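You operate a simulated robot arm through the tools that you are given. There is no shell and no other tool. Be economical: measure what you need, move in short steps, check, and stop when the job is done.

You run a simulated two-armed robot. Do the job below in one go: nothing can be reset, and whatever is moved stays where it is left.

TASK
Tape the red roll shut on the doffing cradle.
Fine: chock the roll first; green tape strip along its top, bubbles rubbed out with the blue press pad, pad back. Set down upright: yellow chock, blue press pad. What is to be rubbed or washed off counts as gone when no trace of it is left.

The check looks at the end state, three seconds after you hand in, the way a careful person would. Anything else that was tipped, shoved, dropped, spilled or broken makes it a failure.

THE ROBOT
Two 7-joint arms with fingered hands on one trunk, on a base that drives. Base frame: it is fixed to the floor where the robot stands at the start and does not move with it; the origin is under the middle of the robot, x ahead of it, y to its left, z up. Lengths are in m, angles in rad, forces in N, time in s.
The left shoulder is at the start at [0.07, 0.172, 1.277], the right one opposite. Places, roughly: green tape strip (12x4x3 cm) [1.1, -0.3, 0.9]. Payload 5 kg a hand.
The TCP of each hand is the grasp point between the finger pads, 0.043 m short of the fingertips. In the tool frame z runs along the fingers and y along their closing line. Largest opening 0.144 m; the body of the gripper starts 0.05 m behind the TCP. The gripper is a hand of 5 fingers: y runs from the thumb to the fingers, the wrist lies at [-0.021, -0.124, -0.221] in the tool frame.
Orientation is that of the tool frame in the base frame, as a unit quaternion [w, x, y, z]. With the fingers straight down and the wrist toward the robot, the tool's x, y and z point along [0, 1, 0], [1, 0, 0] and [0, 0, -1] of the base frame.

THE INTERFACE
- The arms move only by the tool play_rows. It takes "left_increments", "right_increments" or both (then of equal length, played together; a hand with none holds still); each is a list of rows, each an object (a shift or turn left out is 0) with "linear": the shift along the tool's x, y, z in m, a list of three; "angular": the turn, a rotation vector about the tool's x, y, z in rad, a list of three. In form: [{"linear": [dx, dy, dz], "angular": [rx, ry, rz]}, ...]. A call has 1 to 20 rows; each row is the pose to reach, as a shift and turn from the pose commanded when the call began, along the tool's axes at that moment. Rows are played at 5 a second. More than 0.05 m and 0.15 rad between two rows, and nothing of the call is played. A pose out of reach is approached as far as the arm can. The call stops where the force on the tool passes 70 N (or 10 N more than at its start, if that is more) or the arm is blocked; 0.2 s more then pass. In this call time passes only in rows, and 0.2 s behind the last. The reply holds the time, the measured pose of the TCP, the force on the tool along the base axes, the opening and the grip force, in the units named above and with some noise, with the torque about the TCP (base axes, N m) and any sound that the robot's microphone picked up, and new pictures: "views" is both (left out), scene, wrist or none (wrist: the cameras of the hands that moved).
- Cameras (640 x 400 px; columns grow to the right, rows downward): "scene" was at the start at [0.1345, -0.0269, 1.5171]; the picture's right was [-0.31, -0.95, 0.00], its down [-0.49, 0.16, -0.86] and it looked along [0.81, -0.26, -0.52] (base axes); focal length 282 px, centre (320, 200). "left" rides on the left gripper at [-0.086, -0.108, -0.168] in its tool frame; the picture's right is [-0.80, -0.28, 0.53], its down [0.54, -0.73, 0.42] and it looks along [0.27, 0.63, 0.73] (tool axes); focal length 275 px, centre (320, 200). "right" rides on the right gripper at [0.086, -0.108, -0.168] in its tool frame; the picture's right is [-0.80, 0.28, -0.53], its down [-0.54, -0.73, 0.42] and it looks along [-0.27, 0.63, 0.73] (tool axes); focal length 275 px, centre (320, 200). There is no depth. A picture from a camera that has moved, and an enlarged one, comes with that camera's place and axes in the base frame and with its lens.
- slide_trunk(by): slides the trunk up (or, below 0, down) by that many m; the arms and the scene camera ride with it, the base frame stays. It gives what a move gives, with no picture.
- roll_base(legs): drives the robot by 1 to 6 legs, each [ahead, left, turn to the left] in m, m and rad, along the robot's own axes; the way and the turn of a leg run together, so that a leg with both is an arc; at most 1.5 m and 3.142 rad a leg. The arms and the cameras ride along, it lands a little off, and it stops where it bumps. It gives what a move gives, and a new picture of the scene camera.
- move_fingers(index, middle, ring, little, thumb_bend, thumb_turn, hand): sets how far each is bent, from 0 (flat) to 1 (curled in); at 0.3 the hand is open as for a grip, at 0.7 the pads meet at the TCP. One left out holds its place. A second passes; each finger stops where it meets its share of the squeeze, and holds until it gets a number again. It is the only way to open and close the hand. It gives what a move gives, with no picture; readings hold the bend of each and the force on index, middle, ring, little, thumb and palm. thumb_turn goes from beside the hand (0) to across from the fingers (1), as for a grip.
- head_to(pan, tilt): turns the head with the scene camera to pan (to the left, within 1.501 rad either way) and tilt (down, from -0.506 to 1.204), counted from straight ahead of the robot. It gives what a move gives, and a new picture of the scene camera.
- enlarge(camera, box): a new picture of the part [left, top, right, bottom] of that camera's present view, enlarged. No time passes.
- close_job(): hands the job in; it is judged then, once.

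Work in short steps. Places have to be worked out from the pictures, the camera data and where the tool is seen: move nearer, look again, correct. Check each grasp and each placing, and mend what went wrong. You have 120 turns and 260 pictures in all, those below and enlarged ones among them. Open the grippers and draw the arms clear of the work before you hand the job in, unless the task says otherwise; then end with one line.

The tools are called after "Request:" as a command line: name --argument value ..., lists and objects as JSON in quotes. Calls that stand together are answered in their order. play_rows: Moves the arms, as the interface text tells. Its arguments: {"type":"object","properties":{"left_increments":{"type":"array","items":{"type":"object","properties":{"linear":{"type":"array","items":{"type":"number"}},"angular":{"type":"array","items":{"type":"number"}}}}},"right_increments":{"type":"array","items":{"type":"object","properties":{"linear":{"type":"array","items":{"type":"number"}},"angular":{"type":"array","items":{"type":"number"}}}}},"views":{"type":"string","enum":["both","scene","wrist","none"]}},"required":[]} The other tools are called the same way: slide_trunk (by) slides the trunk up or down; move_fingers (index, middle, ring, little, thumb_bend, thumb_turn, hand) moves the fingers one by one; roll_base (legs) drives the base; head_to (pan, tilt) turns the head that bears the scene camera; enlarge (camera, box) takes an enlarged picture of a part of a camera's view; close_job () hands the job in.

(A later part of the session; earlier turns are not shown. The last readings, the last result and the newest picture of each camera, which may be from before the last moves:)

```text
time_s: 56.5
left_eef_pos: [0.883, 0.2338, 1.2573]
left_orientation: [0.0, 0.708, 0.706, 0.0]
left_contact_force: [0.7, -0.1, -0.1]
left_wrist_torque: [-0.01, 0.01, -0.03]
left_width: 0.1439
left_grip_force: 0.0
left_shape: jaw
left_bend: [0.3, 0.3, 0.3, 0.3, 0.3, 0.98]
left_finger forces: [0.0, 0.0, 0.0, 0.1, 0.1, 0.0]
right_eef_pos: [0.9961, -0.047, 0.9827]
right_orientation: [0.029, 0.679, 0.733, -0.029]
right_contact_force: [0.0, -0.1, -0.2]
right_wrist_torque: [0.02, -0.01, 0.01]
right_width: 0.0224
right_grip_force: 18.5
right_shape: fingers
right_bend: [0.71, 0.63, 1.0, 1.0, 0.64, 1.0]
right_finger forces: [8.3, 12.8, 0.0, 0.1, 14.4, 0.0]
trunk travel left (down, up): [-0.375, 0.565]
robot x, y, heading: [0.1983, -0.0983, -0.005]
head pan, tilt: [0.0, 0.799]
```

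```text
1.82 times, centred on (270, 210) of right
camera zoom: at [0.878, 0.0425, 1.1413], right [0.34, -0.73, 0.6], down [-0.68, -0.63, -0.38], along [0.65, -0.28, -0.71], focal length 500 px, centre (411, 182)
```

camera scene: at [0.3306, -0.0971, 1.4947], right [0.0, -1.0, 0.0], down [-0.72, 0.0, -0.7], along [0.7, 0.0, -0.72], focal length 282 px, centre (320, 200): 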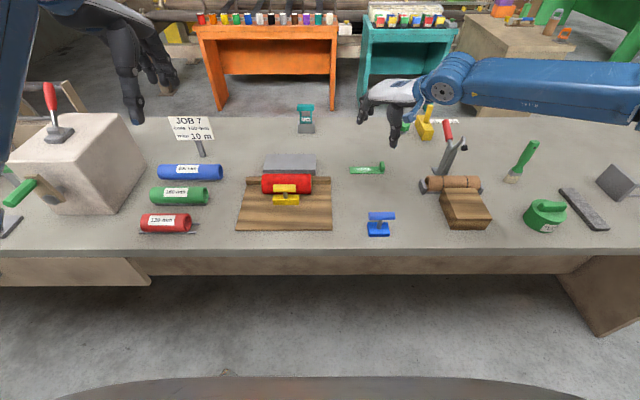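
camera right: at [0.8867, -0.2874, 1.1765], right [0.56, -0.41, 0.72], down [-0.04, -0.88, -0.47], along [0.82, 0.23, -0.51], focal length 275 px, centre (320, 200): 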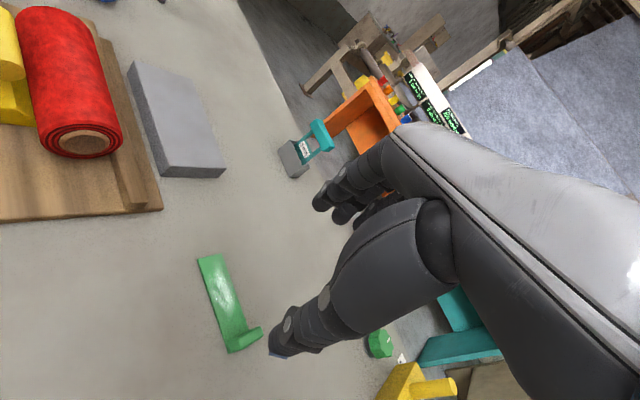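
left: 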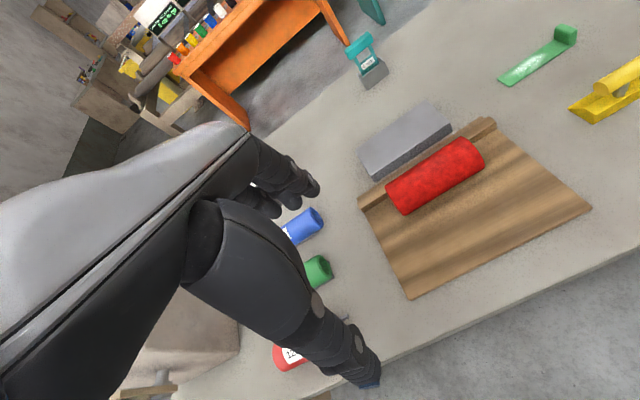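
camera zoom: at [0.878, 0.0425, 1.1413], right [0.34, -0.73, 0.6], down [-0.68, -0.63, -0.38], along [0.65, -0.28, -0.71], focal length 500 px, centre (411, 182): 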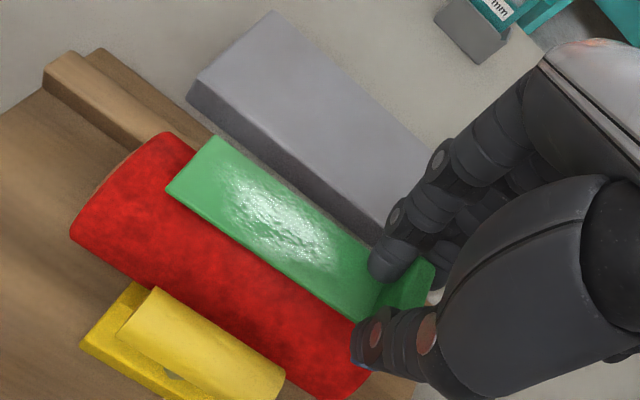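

About 1.2 cm above the roll, with strip centre ~4 mm beyond the top line. Correcting −4 mm in x and lowering until contact.

Request:
play_rows --right_increments '[{"linear": [0, -0.004, 0.003]}, {"linear": [0.001, -0.004, 0.007]}, {"linear": [0.001, -0.004, 0.01]}, {"linear": [0.001, -0.004, 0.012]}]' --views "none"

Request:
enlarge --camera "scene" --box '[250, 150, 330, 210]'

Request:
enlarge --camera "left" --box '[440, 110, 600, 240]'

```text
time_s: 57.5
left_eef_pos: [0.8816, 0.2331, 1.2593]
left_orientation: [0.001, 0.708, 0.706, 0.001]
left_contact_force: [-0.6, 0.5, -0.1]
left_wrist_torque: [0.02, -0.02, 0.02]
left_width: 0.1439
left_grip_force: 0.1
left_shape: jaw
left_bend: [0.3, 0.3, 0.3, 0.3, 0.3, 0.98]
left_finger forces: [0.0, 0.1, 0.1, 0.0, 0.1, 0.0]
right_eef_pos: [0.9897, -0.0484, 0.9745]
right_orientation: [0.03, 0.68, 0.732, -0.026]
right_contact_force: [2.5, 0.1, 21.9]
right_wrist_torque: [0.09, -0.15, -0.07]
right_width: 0.0224
right_grip_force: 22.7
right_shape: fingers
right_bend: [0.71, 0.63, 1.0, 1.0, 0.64, 1.0]
right_finger forces: [16.3, 13.9, 0.0, 0.1, 16.3, 0.1]
trunk travel left (down, up): [-0.375, 0.565]
robot x, y, heading: [0.202, -0.0958, -0.001]
head pan, tilt: [0.0, 0.799]
```

```text
6.67 times, centred on (290, 180) of scene
camera zoom: at [0.326, -0.1002, 1.4958], right [0.0, -1.0, 0.0], down [-0.72, 0.0, -0.7], along [0.7, 0.0, -0.72], focal length 1877 px, centre (520, 333)
```

zoom: 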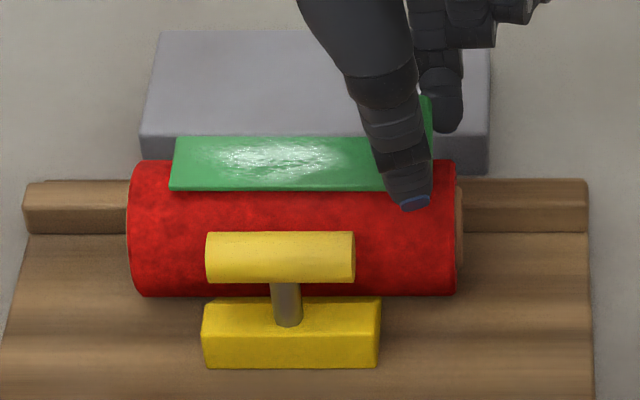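

```text
3.08 times, centred on (520, 175) of left
camera zoom: at [0.773, 0.1471, 1.4269], right [-0.28, -0.8, -0.53], down [-0.72, 0.54, -0.42], along [0.63, 0.27, -0.73], focal length 847 px, centre (-295, 277)
```

zoom: 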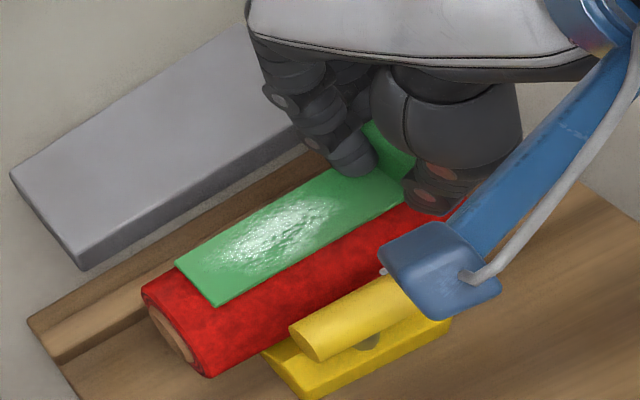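

Contact at ~22 N. From the roll silhouette the strip sits ~5 mm beyond the top line, so I'll raise, shift back 5 mm and set it down again.

Request:
play_rows --right_increments '[{"linear": [0, 0, -0.006]}, {"linear": [0, 0, -0.009]}, {"linear": [0, -0.003, -0.009]}, {"linear": [0, -0.0055, -0.009]}, {"linear": [0, -0.0055, -0.005]}, {"linear": [0, -0.0055, -0.003]}]' --views "none"

Request:
enlarge --camera "scene" --box '[250, 150, 330, 210]'

Request:
enlarge --camera "left" --box '[440, 110, 600, 240]'

```text
time_s: 58.9
left_eef_pos: [0.8824, 0.2334, 1.258]
left_orientation: [0.0, 0.707, 0.707, 0.0]
left_contact_force: [0.4, -0.4, 0.0]
left_wrist_torque: [-0.01, 0.02, 0.0]
left_width: 0.144
left_grip_force: 0.0
left_shape: jaw
left_bend: [0.3, 0.3, 0.3, 0.3, 0.3, 0.98]
left_finger forces: [0.0, 0.0, 0.0, 0.1, 0.1, 0.1]
right_eef_pos: [0.9846, -0.0481, 0.9758]
right_orientation: [0.03, 0.68, 0.732, -0.028]
right_contact_force: [4.7, -2.9, 13.7]
right_wrist_torque: [-0.1, -0.21, -0.02]
right_width: 0.0207
right_grip_force: 19.8
right_shape: fingers
right_bend: [0.71, 0.62, 1.0, 1.0, 0.66, 1.0]
right_finger forces: [9.9, 16.2, 0.0, 0.0, 13.5, 0.1]
trunk travel left (down, up): [-0.375, 0.565]
robot x, y, heading: [0.2006, -0.0986, -0.002]
head pan, tilt: [0.0, 0.799]
```

```text
6.67 times, centred on (290, 180) of scene
camera zoom: at [0.3273, -0.1005, 1.4955], right [0.0, -1.0, 0.0], down [-0.72, 0.0, -0.7], along [0.7, 0.0, -0.72], focal length 1877 px, centre (520, 333)
```

zoom: 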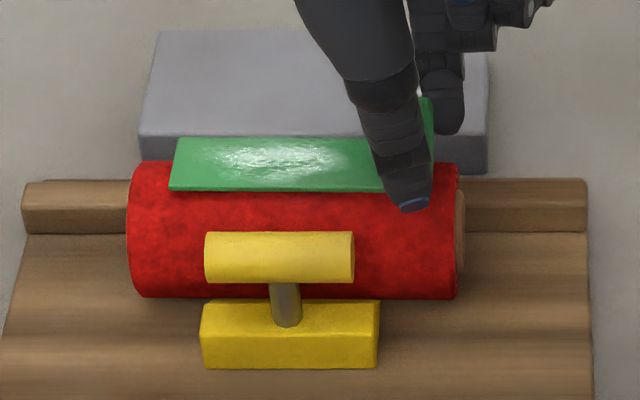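

```text
3.08 times, centred on (520, 175) of left
camera zoom: at [0.7744, 0.1467, 1.4263], right [-0.29, -0.8, -0.53], down [-0.72, 0.54, -0.42], along [0.63, 0.27, -0.73], focal length 847 px, centre (-295, 277)
```

zoom: 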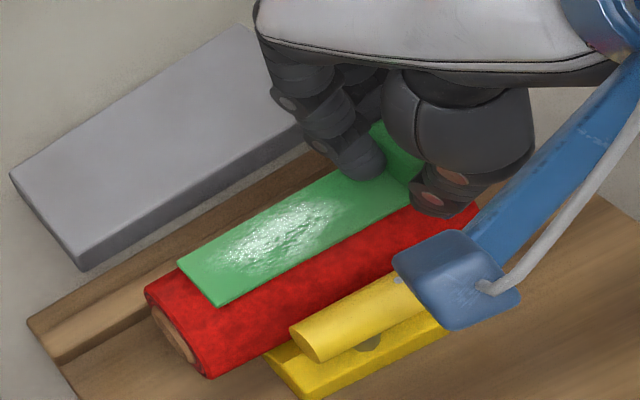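

The strip didn't shift with the hand, so it seems to have stuck to the roll. I'll relax the sideways pull and the pressure, then open carefully.

Request:
play_rows --right_increments '[{"linear": [0, 0.002, -0.001]}, {"linear": [0, 0.0045, -0.002]}]' --views "none"

Request:
enlarge --camera "scene" --box '[250, 150, 330, 210]'

```text
time_s: 59.5
left_eef_pos: [0.8831, 0.2336, 1.2591]
left_orientation: [0.0, 0.708, 0.707, -0.001]
left_contact_force: [0.2, 0.4, 0.6]
left_wrist_torque: [-0.01, -0.02, 0.01]
left_width: 0.1437
left_grip_force: 0.2
left_shape: jaw
left_bend: [0.3, 0.3, 0.3, 0.3, 0.3, 0.98]
left_finger forces: [0.0, 0.1, 0.1, 0.1, 0.1, 0.0]
right_eef_pos: [0.9882, -0.048, 0.9745]
right_orientation: [0.028, 0.678, 0.734, -0.029]
right_contact_force: [1.0, -2.9, 8.8]
right_wrist_torque: [-0.16, 0.07, -0.05]
right_width: 0.0205
right_grip_force: 18.4
right_shape: fingers
right_bend: [0.71, 0.62, 1.0, 1.0, 0.66, 1.0]
right_finger forces: [6.7, 15.3, 0.0, 0.0, 14.9, 0.1]
trunk travel left (down, up): [-0.375, 0.565]
robot x, y, heading: [0.2022, -0.1029, -0.0]
head pan, tilt: [0.0, 0.799]
```

```text
6.67 times, centred on (290, 180) of scene
camera zoom: at [0.3276, -0.1006, 1.4951], right [0.0, -1.0, 0.0], down [-0.72, 0.0, -0.7], along [0.7, 0.0, -0.72], focal length 1877 px, centre (520, 333)
```

zoom: 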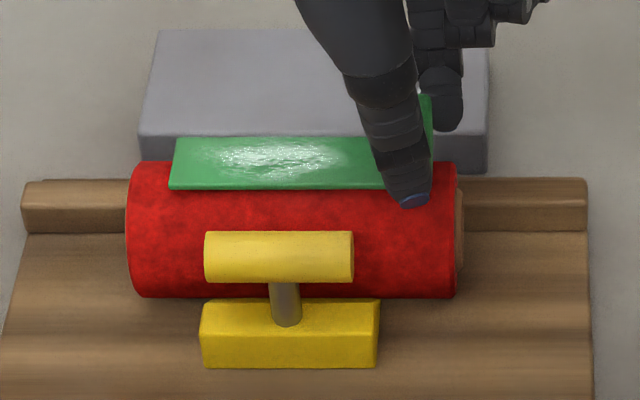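

Testing whether it's bonded: raising 6 mm and reading the force.

Request:
play_rows --right_increments '[{"linear": [0, 0, -0.003]}, {"linear": [0, 0, -0.006]}]' --views "none"

Request:
enlarge --camera "scene" --box '[250, 150, 330, 210]'

```text
time_s: 60.1
left_eef_pos: [0.8826, 0.2342, 1.2569]
left_orientation: [0.0, 0.708, 0.707, 0.0]
left_contact_force: [0.5, -0.3, 0.3]
left_wrist_torque: [-0.01, 0.0, 0.0]
left_width: 0.1438
left_grip_force: 0.2
left_shape: jaw
left_bend: [0.3, 0.3, 0.3, 0.3, 0.3, 0.98]
left_finger forces: [0.0, 0.0, 0.0, 0.0, 0.0, 0.0]
right_eef_pos: [0.9892, -0.046, 0.9803]
right_orientation: [0.03, 0.679, 0.733, -0.029]
right_contact_force: [0.2, 1.4, -2.8]
right_wrist_torque: [-0.04, -0.04, -0.01]
right_width: 0.0206
right_grip_force: 18.0
right_shape: fingers
right_bend: [0.71, 0.62, 1.0, 1.0, 0.65, 1.0]
right_finger forces: [9.0, 13.6, 0.1, 0.1, 13.6, 0.0]
trunk travel left (down, up): [-0.375, 0.565]
robot x, y, heading: [0.1978, -0.0996, 0.001]
head pan, tilt: [0.0, 0.799]
```

```text
6.67 times, centred on (290, 180) of scene
camera zoom: at [0.3282, -0.0999, 1.4951], right [0.0, -1.0, 0.0], down [-0.72, 0.0, -0.7], along [0.7, 0.0, -0.72], focal length 1877 px, centre (520, 333)
```

zoom: 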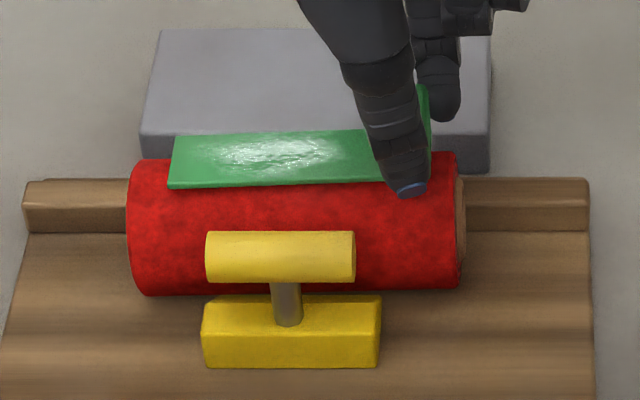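

The roll's right end lifts along with it: the strip is bonded. Lowering back and releasing.

Request:
play_rows --right_increments '[{"linear": [0, 0, 0.003]}, {"linear": [0, 0, 0.006]}, {"linear": [0, 0, 0.007]}]' --views "none"

Request:
move_fingers --hand "right" --index 0.6 --middle 0.5 --thumb_bend 0.52

Request:
enlarge --camera "scene" --box '[250, 150, 330, 210]'

Request:
enlarge --camera "right" --box '[140, 100, 400, 320]'

```text
time_s: 60.9
left_eef_pos: [0.8812, 0.2339, 1.2587]
left_orientation: [0.0, 0.708, 0.707, -0.001]
left_contact_force: [0.2, -1.0, -0.4]
left_wrist_torque: [-0.02, 0.02, 0.03]
left_width: 0.1437
left_grip_force: 0.1
left_shape: jaw
left_bend: [0.3, 0.3, 0.3, 0.3, 0.3, 0.98]
left_finger forces: [0.0, 0.0, 0.1, 0.0, 0.0, 0.0]
right_eef_pos: [0.9893, -0.0495, 0.9758]
right_orientation: [0.029, 0.68, 0.732, -0.029]
right_contact_force: [0.3, -0.8, 5.2]
right_wrist_torque: [-0.08, -0.03, 0.01]
right_width: 0.0201
right_grip_force: 17.8
right_shape: fingers
right_bend: [0.71, 0.62, 1.0, 1.0, 0.66, 1.0]
right_finger forces: [8.2, 13.9, 0.0, 0.0, 14.3, 0.0]
trunk travel left (down, up): [-0.375, 0.565]
robot x, y, heading: [0.1981, -0.1038, -0.005]
head pan, tilt: [0.0, 0.799]
```

```text
time_s: 61.9
left_eef_pos: [0.8824, 0.2335, 1.2571]
left_orientation: [0.0, 0.707, 0.707, 0.0]
left_contact_force: [-0.4, -0.6, 0.4]
left_wrist_torque: [0.0, -0.02, 0.01]
left_width: 0.1439
left_grip_force: 0.0
left_shape: jaw
left_bend: [0.3, 0.3, 0.3, 0.3, 0.3, 0.98]
left_finger forces: [0.1, 0.0, 0.0, 0.0, 0.0, 0.0]
right_eef_pos: [0.9898, -0.0489, 0.9739]
right_orientation: [0.029, 0.68, 0.732, -0.029]
right_contact_force: [-0.6, 0.8, -0.3]
right_wrist_torque: [0.04, 0.03, 0.01]
right_width: 0.0559
right_grip_force: 0.4
right_shape: fingers
right_bend: [0.6, 0.5, 1.0, 1.0, 0.52, 1.0]
right_finger forces: [0.8, 0.0, 0.0, 0.1, 0.0, 0.0]
trunk travel left (down, up): [-0.375, 0.565]
robot x, y, heading: [0.2, -0.0992, -0.004]
head pan, tilt: [0.0, 0.799]
```

```text
6.67 times, centred on (290, 180) of scene
camera zoom: at [0.3282, -0.1001, 1.4952], right [0.0, -1.0, 0.0], down [-0.72, 0.0, -0.7], along [0.7, 0.0, -0.72], focal length 1877 px, centre (520, 333)
```

zoom: 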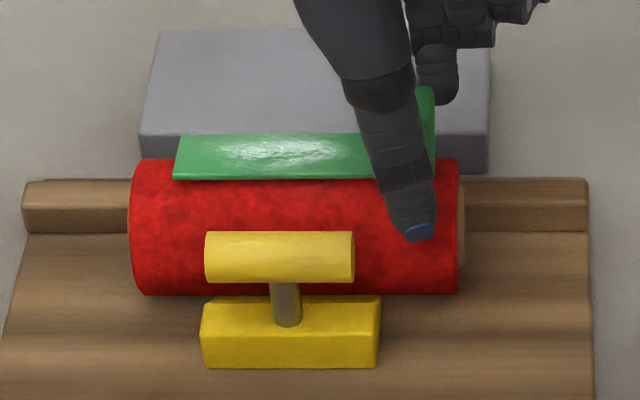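

```text
1.82 times, centred on (270, 210) of right
camera zoom: at [0.8726, 0.042, 1.1333], right [0.34, -0.73, 0.6], down [-0.68, -0.63, -0.38], along [0.65, -0.28, -0.71], focal length 500 px, centre (411, 182)
```

zoom: 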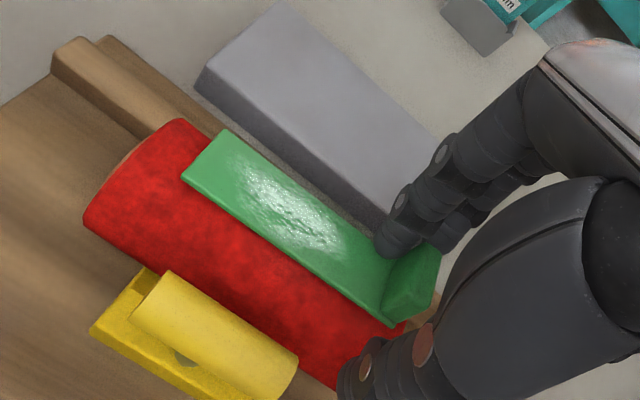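

Released; the roll turned slightly so the strip leans to the far side. Opening the index fully and rising straight up to see.

Request:
move_fingers --hand "right" --index 0.45 --middle 0.45

Request:
play_rows --right_increments '[{"linear": [0, 0, -0.02]}, {"linear": [0, 0, -0.05]}, {"linear": [0, 0, -0.09]}, {"linear": [-0.04, 0, -0.09], "angular": [0, 0.04, 0.04]}, {"linear": [-0.08, 0, -0.09], "angular": [0, 0.08, 0.077]}, {"linear": [-0.12, -0.02, -0.09], "angular": [0, 0.08, 0.077]}, {"linear": [-0.16, -0.05, -0.09], "angular": [0, 0.08, 0.077]}]' --views "none"

Request:
enlarge --camera "scene" --box '[250, 150, 330, 210]'

Request:
enlarge --camera "left" --box '[440, 110, 600, 240]'

```text
time_s: 62.9
left_eef_pos: [0.8836, 0.2336, 1.2574]
left_orientation: [0.0, 0.708, 0.706, 0.0]
left_contact_force: [-0.1, 0.4, -0.1]
left_wrist_torque: [-0.03, -0.02, -0.02]
left_width: 0.1441
left_grip_force: 0.1
left_shape: jaw
left_bend: [0.3, 0.3, 0.3, 0.3, 0.3, 0.98]
left_finger forces: [0.1, 0.0, 0.0, 0.0, 0.0, 0.1]
right_eef_pos: [0.9889, -0.0471, 0.9742]
right_orientation: [0.029, 0.679, 0.733, -0.029]
right_contact_force: [0.5, -0.3, -0.3]
right_wrist_torque: [0.03, -0.01, -0.02]
right_width: 0.0832
right_grip_force: 0.2
right_shape: fingers
right_bend: [0.45, 0.45, 1.0, 1.0, 0.52, 1.0]
right_finger forces: [0.0, 0.0, 0.0, 0.1, 0.0, 0.0]
trunk travel left (down, up): [-0.375, 0.565]
robot x, y, heading: [0.195, -0.0976, -0.0]
head pan, tilt: [0.0, 0.799]
```

```text
time_s: 64.5
left_eef_pos: [0.8816, 0.2317, 1.2592]
left_orientation: [-0.001, 0.708, 0.706, 0.002]
left_contact_force: [0.3, -0.5, 0.5]
left_wrist_torque: [0.09, -0.03, 0.01]
left_width: 0.1439
left_grip_force: 0.0
left_shape: jaw
left_bend: [0.3, 0.3, 0.3, 0.3, 0.3, 0.98]
left_finger forces: [0.1, 0.0, 0.0, 0.0, 0.0, 0.0]
right_eef_pos: [0.9496, -0.2062, 1.0773]
right_orientation: [0.001, 0.707, 0.707, 0.001]
right_contact_force: [0.1, -0.9, 1.2]
right_wrist_torque: [0.05, -0.04, -0.04]
right_width: 0.0836
right_grip_force: 0.1
right_shape: fingers
right_bend: [0.45, 0.45, 1.0, 1.0, 0.52, 1.0]
right_finger forces: [0.0, 0.0, 0.1, 0.0, 0.0, 0.0]
trunk travel left (down, up): [-0.375, 0.565]
robot x, y, heading: [0.1995, -0.0974, -0.007]
head pan, tilt: [0.0, 0.799]
```

```text
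6.67 times, centred on (290, 180) of scene
camera zoom: at [0.3265, -0.1038, 1.4954], right [0.0, -1.0, 0.0], down [-0.72, 0.0, -0.7], along [0.7, 0.0, -0.72], focal length 1877 px, centre (520, 333)
```

zoom: 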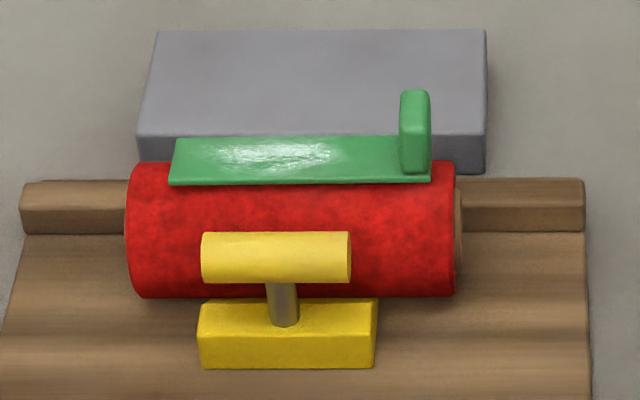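

```text
3.08 times, centred on (520, 175) of left
camera zoom: at [0.7732, 0.1439, 1.4271], right [-0.28, -0.79, -0.54], down [-0.72, 0.54, -0.42], along [0.63, 0.27, -0.73], focal length 847 px, centre (-295, 277)
```

zoom: 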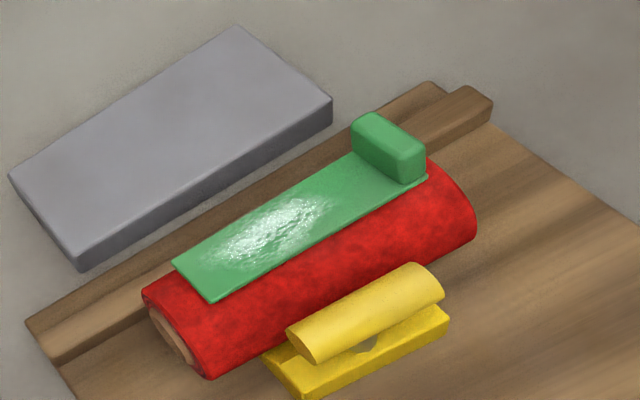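

The strip lies on the roll with a slight lean, and pressing should level it. Now the blue pad: moving above its bar at (0.832, −0.266).

Request:
move_fingers --hand "right" --index 0.45 --middle 0.45 --thumb_bend 0.45

Request:
play_rows --right_increments '[{"linear": [-0.02, -0.04, 0]}, {"linear": [-0.04, -0.08, 0]}, {"linear": [-0.06, -0.118, 0]}, {"linear": [-0.06, -0.118, 0.045]}, {"linear": [-0.06, -0.118, 0.09]}, {"linear": [-0.06, -0.118, 0.105]}]' --views "none"

Request:
enlarge --camera "scene" --box '[330, 150, 430, 250]'

Request:
enlarge --camera "right" --box '[160, 150, 400, 400]'

```text
time_s: 65.5
left_eef_pos: [0.8817, 0.2323, 1.2588]
left_orientation: [0.0, 0.708, 0.706, 0.0]
left_contact_force: [-1.1, -0.3, 0.5]
left_wrist_torque: [0.0, -0.05, 0.02]
left_width: 0.1439
left_grip_force: 0.1
left_shape: jaw
left_bend: [0.3, 0.3, 0.3, 0.3, 0.3, 0.98]
left_finger forces: [0.0, 0.1, 0.0, 0.1, 0.0, 0.0]
right_eef_pos: [0.951, -0.2043, 1.0771]
right_orientation: [0.001, 0.708, 0.706, -0.001]
right_contact_force: [-0.1, -0.2, -0.6]
right_wrist_torque: [0.05, 0.02, -0.02]
right_width: 0.0958
right_grip_force: 0.0
right_shape: fingers
right_bend: [0.45, 0.45, 1.0, 1.0, 0.45, 0.99]
right_finger forces: [0.0, 0.0, 0.0, 0.0, 0.0, 0.1]
trunk travel left (down, up): [-0.375, 0.565]
robot x, y, heading: [0.1963, -0.1004, -0.001]
head pan, tilt: [0.0, 0.799]
```

```text
time_s: 66.9
left_eef_pos: [0.8827, 0.2345, 1.2576]
left_orientation: [0.0, 0.708, 0.706, 0.0]
left_contact_force: [0.0, -0.4, 0.2]
left_wrist_torque: [0.0, -0.03, -0.01]
left_width: 0.1438
left_grip_force: 0.0
left_shape: jaw
left_bend: [0.3, 0.3, 0.3, 0.3, 0.3, 0.98]
left_finger forces: [0.0, 0.1, 0.0, 0.1, 0.0, 0.0]
right_eef_pos: [0.8332, -0.2626, 0.9716]
right_orientation: [0.002, 0.708, 0.706, 0.0]
right_contact_force: [-0.5, 0.0, 0.9]
right_wrist_torque: [0.03, -0.03, -0.02]
right_width: 0.0961
right_grip_force: 0.1
right_shape: fingers
right_bend: [0.45, 0.45, 1.0, 1.0, 0.45, 0.99]
right_finger forces: [0.1, 0.0, 0.0, 0.0, 0.0, 0.0]
trunk travel left (down, up): [-0.375, 0.565]
robot x, y, heading: [0.1993, -0.1044, -0.003]
head pan, tilt: [0.0, 0.799]
```

```text
4.00 times, centred on (380, 200) of scene
camera zoom: at [0.3275, -0.1004, 1.4954], right [0.0, -1.0, 0.0], down [-0.72, 0.0, -0.7], along [0.7, 0.0, -0.72], focal length 1126 px, centre (80, 200)
```

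zoom: 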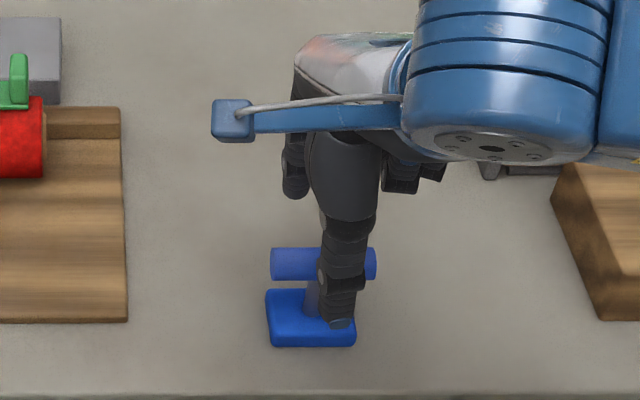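

```text
1.60 times, centred on (280, 275) of right
camera zoom: at [0.7233, -0.178, 1.138], right [0.28, -0.8, 0.54], down [-0.73, -0.54, -0.42], along [0.63, -0.27, -0.73], focal length 440 px, centre (384, 80)
```

zoom: 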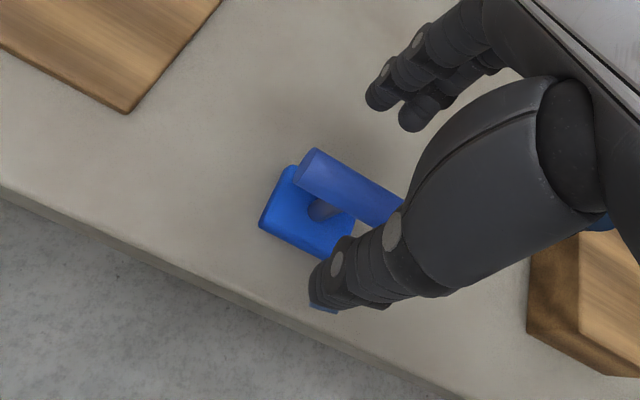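

Aligned over the bar. Lowering to z≈0.935 and closing.

Request:
play_rows --right_increments '[{"linear": [-0.002, 0, 0.02]}, {"linear": [-0.002, 0, 0.036]}]' --views "none"

Request:
move_fingers --hand "right" --index 0.76 --middle 0.76 --thumb_bend 0.76

Request:
enlarge --camera "scene" --box '[330, 150, 430, 250]'

Request:
enlarge --camera "right" --box '[160, 150, 400, 400]'

```text
time_s: 67.5
left_eef_pos: [0.8826, 0.2335, 1.2578]
left_orientation: [0.0, 0.708, 0.706, 0.0]
left_contact_force: [0.2, 0.0, 0.3]
left_wrist_torque: [-0.01, -0.02, 0.03]
left_width: 0.1437
left_grip_force: 0.0
left_shape: jaw
left_bend: [0.3, 0.3, 0.3, 0.3, 0.3, 0.98]
left_finger forces: [0.0, 0.0, 0.0, 0.0, 0.1, 0.0]
right_eef_pos: [0.8339, -0.2652, 0.9356]
right_orientation: [0.001, 0.708, 0.706, -0.001]
right_contact_force: [0.2, -0.2, 0.0]
right_wrist_torque: [0.01, 0.0, -0.01]
right_width: 0.0964
right_grip_force: 0.1
right_shape: fingers
right_bend: [0.45, 0.45, 1.0, 1.0, 0.45, 0.99]
right_finger forces: [0.0, 0.0, 0.0, 0.0, 0.0, 0.0]
trunk travel left (down, up): [-0.375, 0.565]
robot x, y, heading: [0.1969, -0.1054, -0.003]
head pan, tilt: [0.0, 0.799]
```

```text
time_s: 68.5
left_eef_pos: [0.8827, 0.2338, 1.2575]
left_orientation: [0.001, 0.708, 0.706, 0.0]
left_contact_force: [0.1, -1.1, 0.4]
left_wrist_torque: [-0.02, -0.01, 0.02]
left_width: 0.1439
left_grip_force: 0.1
left_shape: jaw
left_bend: [0.3, 0.3, 0.3, 0.3, 0.3, 0.98]
left_finger forces: [0.0, 0.1, 0.0, 0.0, 0.1, 0.0]
right_eef_pos: [0.834, -0.2652, 0.9349]
right_orientation: [0.001, 0.707, 0.707, -0.001]
right_contact_force: [0.3, -0.2, -1.7]
right_wrist_torque: [0.0, -0.01, 0.0]
right_width: 0.013
right_grip_force: 17.9
right_shape: fingers
right_bend: [0.73, 0.72, 1.0, 1.0, 0.69, 1.0]
right_finger forces: [9.8, 8.7, 0.0, 0.0, 17.3, 0.0]
trunk travel left (down, up): [-0.375, 0.565]
robot x, y, heading: [0.1978, -0.1033, -0.006]
head pan, tilt: [0.0, 0.799]
```

```text
4.00 times, centred on (380, 200) of scene
camera zoom: at [0.3284, -0.1004, 1.4952], right [0.0, -1.0, 0.0], down [-0.72, 0.0, -0.7], along [0.7, 0.0, -0.72], focal length 1126 px, centre (80, 200)
```

zoom: 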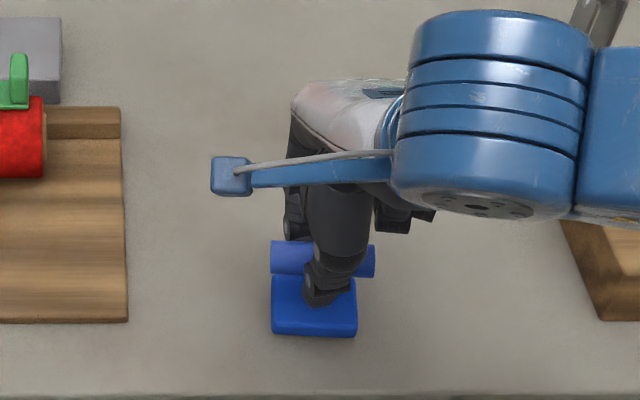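

```text
1.60 times, centred on (280, 275) of right
camera zoom: at [0.724, -0.1806, 1.1018], right [0.28, -0.8, 0.54], down [-0.73, -0.54, -0.42], along [0.63, -0.27, -0.73], focal length 440 px, centre (384, 80)
```

zoom: 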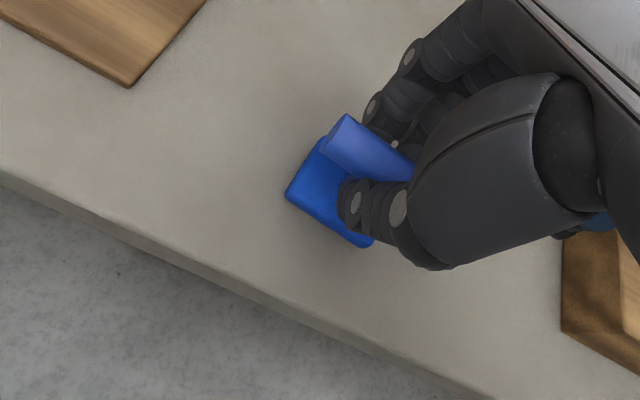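

Pad gripped (it slid ~8 mm in +x while closing; I'll account for that when returning it). Lifting and carrying it above the strip.

Request:
play_rows --right_increments '[{"linear": [0, 0, -0.04]}, {"linear": [0, 0, -0.085]}, {"linear": [0, 0, -0.13]}, {"linear": [0.037, 0.019, -0.13]}, {"linear": [0.074, 0.038, -0.13]}, {"linear": [0.111, 0.057, -0.13]}, {"linear": [0.148, 0.077, -0.13]}, {"linear": [0.185, 0.096, -0.13]}, {"linear": [0.222, 0.115, -0.13]}, {"linear": [0.26, 0.135, -0.13]}, {"linear": [0.295, 0.153, -0.13]}]' --views "none"

Request:
enlarge --camera "scene" --box '[240, 120, 340, 220]'

Request:
enlarge --camera "left" --box '[420, 60, 620, 240]'

Request:
enlarge --camera "right" --box '[160, 120, 400, 340]'

```text
time_s: 70.9
left_eef_pos: [0.883, 0.2351, 1.2562]
left_orientation: [0.001, 0.708, 0.706, -0.001]
left_contact_force: [-0.9, 0.3, -0.5]
left_wrist_torque: [-0.04, 0.01, 0.03]
left_width: 0.1439
left_grip_force: 0.0
left_shape: jaw
left_bend: [0.3, 0.3, 0.3, 0.3, 0.3, 0.98]
left_finger forces: [0.1, 0.0, 0.1, 0.0, 0.0, 0.0]
right_eef_pos: [0.9861, 0.0306, 1.0665]
right_orientation: [0.001, 0.708, 0.707, -0.002]
right_contact_force: [0.1, 0.1, -1.9]
right_wrist_torque: [-0.03, 0.0, -0.03]
right_width: 0.0127
right_grip_force: 17.7
right_shape: fingers
right_bend: [0.73, 0.73, 1.0, 1.0, 0.69, 1.0]
right_finger forces: [10.2, 8.8, 0.0, 0.1, 16.7, 0.0]
trunk travel left (down, up): [-0.375, 0.565]
robot x, y, heading: [0.1968, -0.1032, -0.005]
head pan, tilt: [0.0, 0.799]
```

```text
4.00 times, centred on (290, 170) of scene
camera zoom: at [0.3286, -0.0979, 1.4951], right [0.0, -1.0, 0.0], down [-0.72, 0.0, -0.7], along [0.7, 0.0, -0.72], focal length 1126 px, centre (440, 320)
```

zoom: 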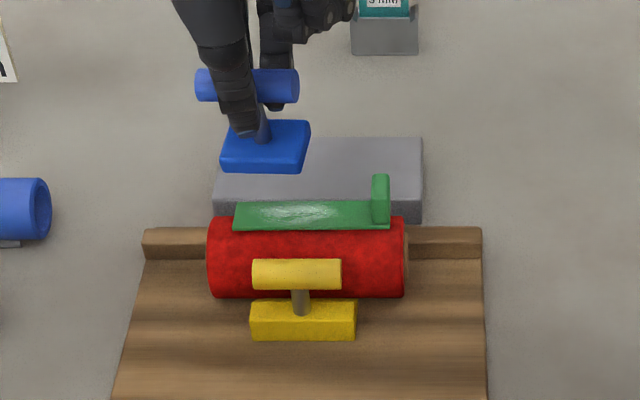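

```text
2.22 times, centred on (520, 150) of left
camera zoom: at [0.7757, 0.1491, 1.425], right [-0.29, -0.8, -0.53], down [-0.72, 0.54, -0.42], along [0.63, 0.26, -0.73], focal length 612 px, centre (-124, 311)
```

zoom: 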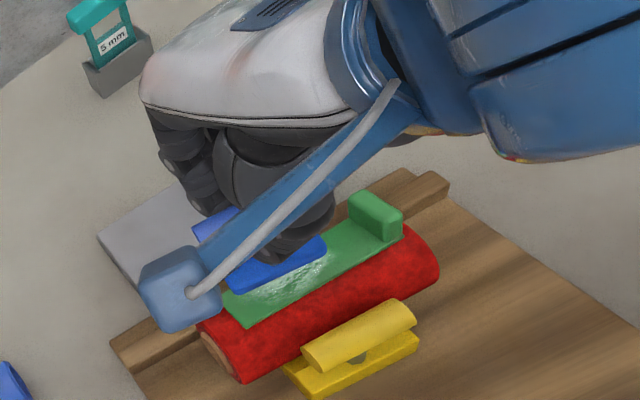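

```text
1.82 times, centred on (280, 230) of right
camera zoom: at [0.877, 0.1164, 1.2318], right [0.28, -0.8, 0.54], down [-0.73, -0.54, -0.42], along [0.63, -0.27, -0.73], focal length 500 px, centre (393, 146)
```

zoom: 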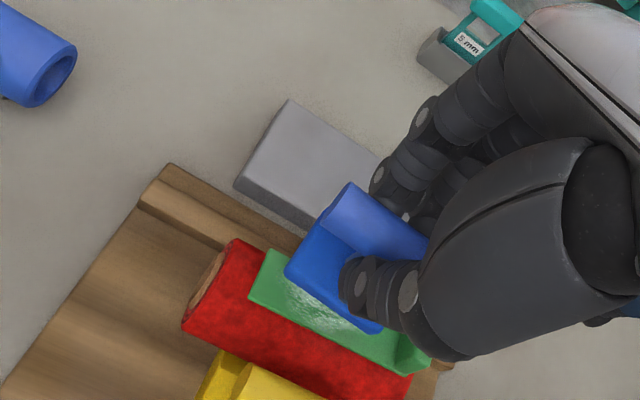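

Pad centred ~x 1.0. Shifting 9 mm back so that it bears on the roll's top line, correcting yaw slightly, and lowering near contact.

Request:
play_rows --right_increments '[{"linear": [0, -0.009, 0.02], "angular": [0, 0, -0.06]}, {"linear": [0, -0.009, 0.045], "angular": [0, 0, -0.06]}, {"linear": [0, -0.009, 0.05], "angular": [0, 0, -0.06]}, {"linear": [0, -0.009, 0.053], "angular": [0, 0, -0.06]}]' --views "none"

Request:
enlarge --camera "scene" --box '[240, 140, 340, 220]'

```text
time_s: 71.9
left_eef_pos: [0.8819, 0.2333, 1.2583]
left_orientation: [0.001, 0.708, 0.706, 0.0]
left_contact_force: [0.9, 0.4, -0.7]
left_wrist_torque: [0.02, -0.05, -0.01]
left_width: 0.144
left_grip_force: 0.0
left_shape: jaw
left_bend: [0.3, 0.3, 0.3, 0.3, 0.3, 0.98]
left_finger forces: [0.0, 0.0, 0.1, 0.1, 0.0, 0.0]
right_eef_pos: [0.978, 0.0292, 1.0143]
right_orientation: [0.001, 0.687, 0.727, 0.0]
right_contact_force: [-1.8, -0.8, 2.5]
right_wrist_torque: [0.05, 0.02, 0.02]
right_width: 0.0116
right_grip_force: 16.9
right_shape: fingers
right_bend: [0.74, 0.73, 1.0, 1.0, 0.7, 1.0]
right_finger forces: [10.0, 8.7, 0.0, 0.0, 16.0, 0.0]
trunk travel left (down, up): [-0.375, 0.565]
robot x, y, heading: [0.1992, -0.0998, -0.002]
head pan, tilt: [0.0, 0.799]
```

```text
5.00 times, centred on (290, 180) of scene
camera zoom: at [0.3278, -0.1003, 1.4953], right [0.0, -1.0, 0.0], down [-0.72, 0.0, -0.7], along [0.7, 0.0, -0.72], focal length 1408 px, centre (470, 300)
```

zoom: 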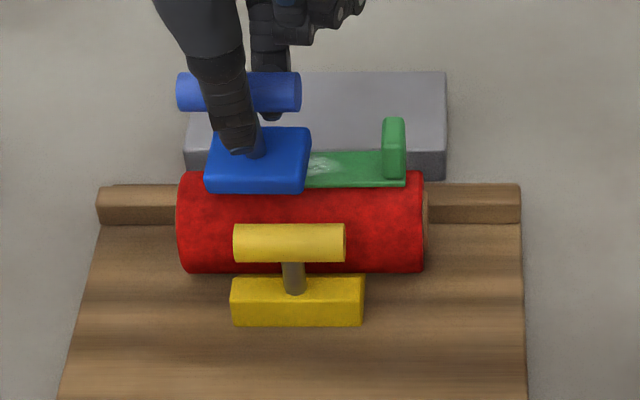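

Contact just begun (~4 N). Pressing 2 mm more and making strokes along the strip, stopping short of the tab.

Request:
play_rows --right_increments '[{"linear": [0, 0, 0.002]}, {"linear": [-0.01, 0, 0.002]}, {"linear": [-0.02, 0, 0.002]}, {"linear": [-0.03, 0, 0.002]}, {"linear": [-0.036, 0, 0.002]}, {"linear": [-0.025, 0, 0.002]}, {"linear": [-0.012, 0, 0.002]}, {"linear": [0.0, 0, 0.002]}, {"linear": [0.005, 0, 0.002]}]' --views "none"

Request:
enlarge --camera "scene" --box '[240, 140, 340, 220]'

Request:
enlarge --camera "left" --box '[420, 60, 620, 240]'

```text
time_s: 73.9
left_eef_pos: [0.8819, 0.2338, 1.2583]
left_orientation: [0.0, 0.707, 0.707, 0.001]
left_contact_force: [-0.8, 0.4, -0.4]
left_wrist_torque: [0.01, 0.02, -0.03]
left_width: 0.1438
left_grip_force: 0.0
left_shape: jaw
left_bend: [0.3, 0.3, 0.3, 0.3, 0.3, 0.98]
left_finger forces: [0.0, 0.0, 0.0, 0.0, 0.1, 0.0]
right_eef_pos: [0.9765, 0.0335, 1.0098]
right_orientation: [0.001, 0.686, 0.728, 0.0]
right_contact_force: [0.2, -2.6, 3.8]
right_wrist_torque: [-0.16, 0.08, 0.07]
right_width: 0.0095
right_grip_force: 20.0
right_shape: fingers
right_bend: [0.75, 0.75, 1.0, 1.0, 0.71, 1.0]
right_finger forces: [9.4, 12.9, 0.1, 0.0, 16.4, 0.1]
trunk travel left (down, up): [-0.375, 0.565]
robot x, y, heading: [0.1971, -0.1006, -0.003]
head pan, tilt: [0.0, 0.799]
```

```text
5.00 times, centred on (290, 180) of scene
camera zoom: at [0.3279, -0.1005, 1.4952], right [0.0, -1.0, 0.0], down [-0.72, 0.0, -0.7], along [0.7, 0.0, -0.72], focal length 1408 px, centre (470, 300)
```

zoom: 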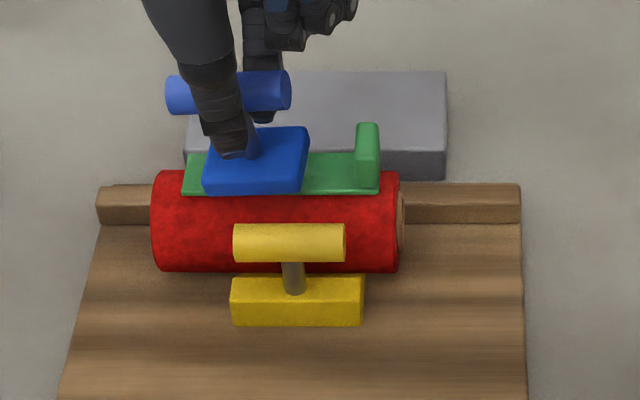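

```text
2.22 times, centred on (520, 150) of left
camera zoom: at [0.7749, 0.1468, 1.4258], right [-0.29, -0.8, -0.53], down [-0.72, 0.54, -0.42], along [0.63, 0.27, -0.73], focal length 612 px, centre (-124, 311)
```

zoom: 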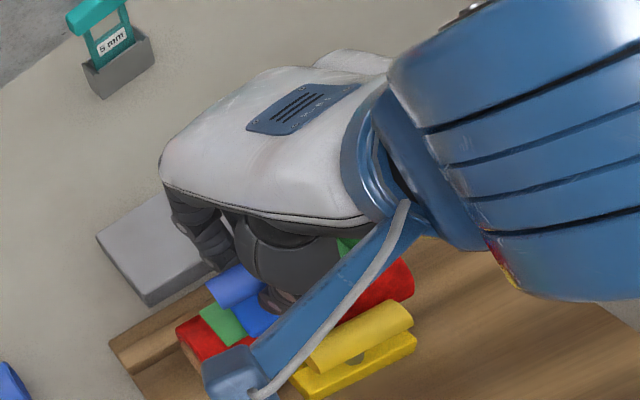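

The visible strip part is now clear, but the last stroke dragged the roll ~1.5 cm to +y. I'll stroke back toward −y, then lift to look.

Request:
play_rows --right_increments '[{"linear": [-0.008, 0, 0.0]}, {"linear": [-0.016, 0, 0.0]}, {"linear": [-0.024, 0, 0.0]}, {"linear": [-0.032, 0, 0.0]}]' --views "none"

Request:
enlarge --camera "scene" --box '[240, 140, 340, 220]'

```text
time_s: 74.9
left_eef_pos: [0.8829, 0.2336, 1.2575]
left_orientation: [0.0, 0.708, 0.706, 0.0]
left_contact_force: [-0.5, -0.2, -0.8]
left_wrist_torque: [-0.01, 0.01, -0.03]
left_width: 0.144
left_grip_force: 0.1
left_shape: jaw
left_bend: [0.3, 0.3, 0.3, 0.3, 0.3, 0.98]
left_finger forces: [0.0, 0.0, 0.0, 0.1, 0.1, 0.0]
right_eef_pos: [0.9788, 0.0026, 1.0104]
right_orientation: [0.001, 0.686, 0.728, -0.001]
right_contact_force: [0.0, 1.8, 0.3]
right_wrist_torque: [0.19, 0.04, 0.04]
right_width: 0.0093
right_grip_force: 17.8
right_shape: fingers
right_bend: [0.75, 0.75, 1.0, 1.0, 0.71, 1.0]
right_finger forces: [9.7, 9.4, 0.1, 0.0, 16.3, 0.0]
trunk travel left (down, up): [-0.375, 0.565]
robot x, y, heading: [0.1999, -0.1021, -0.006]
head pan, tilt: [0.0, 0.799]
```

```text
5.00 times, centred on (290, 180) of scene
camera zoom: at [0.3282, -0.1003, 1.4952], right [0.0, -1.0, 0.0], down [-0.72, 0.0, -0.7], along [0.7, 0.0, -0.72], focal length 1408 px, centre (470, 300)
```

zoom: 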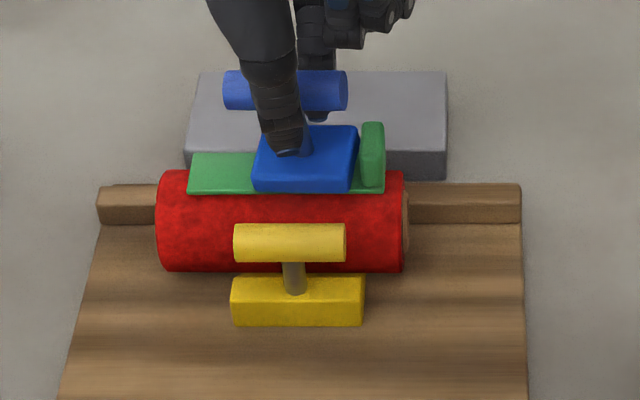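

Pad slid over the strip and it looks clean; the roll is still ~1.2 cm left of its original place. I'll nudge it back gently with the pad against the tab.

Request:
play_rows --right_increments '[{"linear": [-0.004, 0, -0.001]}, {"linear": [-0.008, 0, -0.001]}, {"linear": [-0.012, 0, -0.001]}, {"linear": [-0.015, 0, -0.001]}]' --views "none"

Request:
enlarge --camera "scene" --box '[240, 140, 340, 220]'

```text
time_s: 75.9
left_eef_pos: [0.8822, 0.2333, 1.2582]
left_orientation: [0.0, 0.707, 0.707, 0.0]
left_contact_force: [-0.1, -0.9, -0.5]
left_wrist_torque: [-0.01, 0.01, 0.0]
left_width: 0.1439
left_grip_force: 0.1
left_shape: jaw
left_bend: [0.3, 0.3, 0.3, 0.3, 0.3, 0.98]
left_finger forces: [0.1, 0.1, 0.0, 0.0, 0.1, 0.0]
right_eef_pos: [0.98, -0.0137, 1.0116]
right_orientation: [0.0, 0.685, 0.728, -0.002]
right_contact_force: [0.6, 1.8, -1.8]
right_wrist_torque: [0.14, 0.03, 0.04]
right_width: 0.0096
right_grip_force: 17.1
right_shape: fingers
right_bend: [0.75, 0.75, 1.0, 1.0, 0.71, 1.0]
right_finger forces: [10.0, 9.0, 0.0, 0.0, 16.0, 0.1]
trunk travel left (down, up): [-0.375, 0.565]
robot x, y, heading: [0.201, -0.1, -0.006]
head pan, tilt: [0.0, 0.799]
```

```text
5.00 times, centred on (290, 180) of scene
camera zoom: at [0.3285, -0.1003, 1.4952], right [0.0, -1.0, 0.0], down [-0.72, 0.0, -0.7], along [0.7, 0.0, -0.72], focal length 1408 px, centre (470, 300)
```

zoom: 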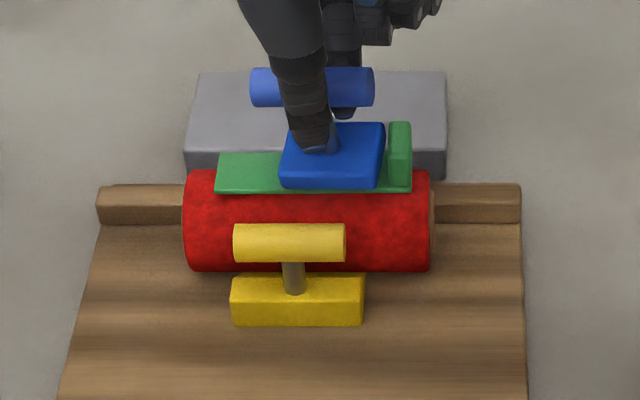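

Roll is back within ~4 mm of its original place. Lifting the pad straight up and inspecting the strip.

Request:
play_rows --right_increments '[{"linear": [0.003, 0, -0.02]}, {"linear": [0.003, 0, -0.06]}, {"linear": [-0.04, 0, -0.08]}, {"linear": [-0.08, 0, -0.09]}, {"linear": [-0.12, -0.01, -0.09]}]' --views "none"

Request:
enlarge --camera "scene" --box '[255, 160, 325, 205]'

Request:
enlarge --camera "left" --box '[450, 110, 590, 230]'

```text
time_s: 77.1
left_eef_pos: [0.8819, 0.2316, 1.2578]
left_orientation: [-0.001, 0.708, 0.706, 0.001]
left_contact_force: [-0.9, -0.3, -0.3]
left_wrist_torque: [0.03, -0.02, 0.0]
left_width: 0.1442
left_grip_force: 0.1
left_shape: jaw
left_bend: [0.3, 0.3, 0.3, 0.3, 0.3, 0.98]
left_finger forces: [0.0, 0.0, 0.1, 0.0, 0.0, 0.1]
right_eef_pos: [0.9782, -0.1352, 1.1025]
right_orientation: [0.0, 0.685, 0.729, 0.001]
right_contact_force: [-0.2, -1.0, 0.0]
right_wrist_torque: [0.04, -0.05, 0.02]
right_width: 0.0094
right_grip_force: 18.2
right_shape: fingers
right_bend: [0.75, 0.75, 1.0, 1.0, 0.71, 1.0]
right_finger forces: [10.0, 10.2, 0.1, 0.0, 16.2, 0.1]
trunk travel left (down, up): [-0.375, 0.565]
robot x, y, heading: [0.2002, -0.1028, 0.001]
head pan, tilt: [0.0, 0.799]
```

```text
8.89 times, centred on (290, 182) of scene
camera zoom: at [0.3276, -0.1021, 1.4953], right [0.0, -1.0, 0.0], down [-0.72, 0.0, -0.7], along [0.7, 0.0, -0.72], focal length 2503 px, centre (587, 356)
```

zoom: 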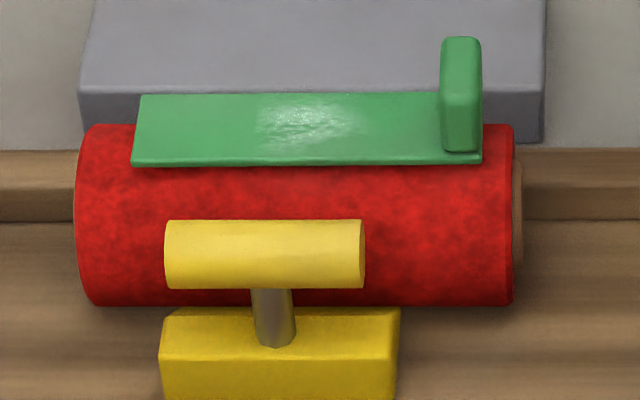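

```text
3.33 times, centred on (520, 170) of left
camera zoom: at [0.7742, 0.1456, 1.4264], right [-0.28, -0.8, -0.54], down [-0.72, 0.54, -0.42], along [0.63, 0.27, -0.73], focal length 918 px, centre (-347, 300)
```

zoom: 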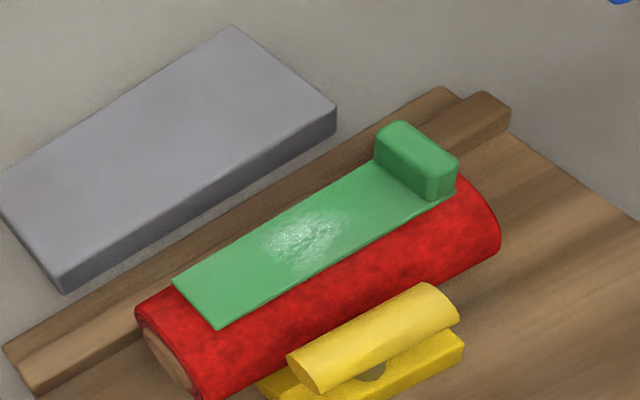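

Much reduced but a patch remains in the middle (y≈0.013 to −0.025). I'll use one-directional −y strokes there, since those slide over the strip rather than dragging the roll.

Request:
play_rows --right_increments '[{"linear": [0.04, 0.002, 0]}, {"linear": [0.08, 0.005, 0]}, {"linear": [0.12, 0.007, 0]}, {"linear": [0.157, 0.0094, 0]}, {"linear": [0.157, 0.0094, 0.04]}, {"linear": [0.157, 0.0094, 0.08]}, {"linear": [0.157, 0.0094, 0.088]}, {"linear": [0.157, 0.0094, 0.092]}]' --views "none"

Request:
enlarge --camera "scene" --box '[255, 150, 325, 205]'

```text
time_s: 78.9
left_eef_pos: [0.8826, 0.2337, 1.2583]
left_orientation: [0.0, 0.708, 0.707, 0.0]
left_contact_force: [-0.3, -1.0, -0.5]
left_wrist_torque: [0.03, 0.0, 0.01]
left_width: 0.1437
left_grip_force: 0.0
left_shape: jaw
left_bend: [0.3, 0.3, 0.3, 0.3, 0.3, 0.98]
left_finger forces: [0.0, 0.1, 0.0, 0.1, 0.1, 0.0]
right_eef_pos: [0.9762, 0.0242, 1.0096]
right_orientation: [0.001, 0.685, 0.728, 0.001]
right_contact_force: [-0.7, 0.9, 0.2]
right_wrist_torque: [0.09, 0.08, -0.01]
right_width: 0.0092
right_grip_force: 17.8
right_shape: fingers
right_bend: [0.75, 0.75, 1.0, 1.0, 0.71, 1.0]
right_finger forces: [10.0, 9.7, 0.0, 0.0, 15.8, 0.0]
trunk travel left (down, up): [-0.375, 0.565]
robot x, y, heading: [0.1996, -0.0991, -0.002]
head pan, tilt: [0.0, 0.799]
```

```text
7.27 times, centred on (290, 178) of scene
camera zoom: at [0.3284, -0.1007, 1.4952], right [0.0, -1.0, 0.0], down [-0.72, 0.0, -0.7], along [0.7, 0.0, -0.72], focal length 2048 px, centre (538, 364)
```

zoom: 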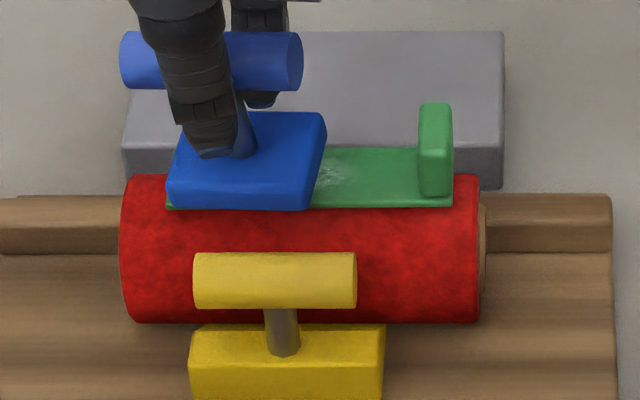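

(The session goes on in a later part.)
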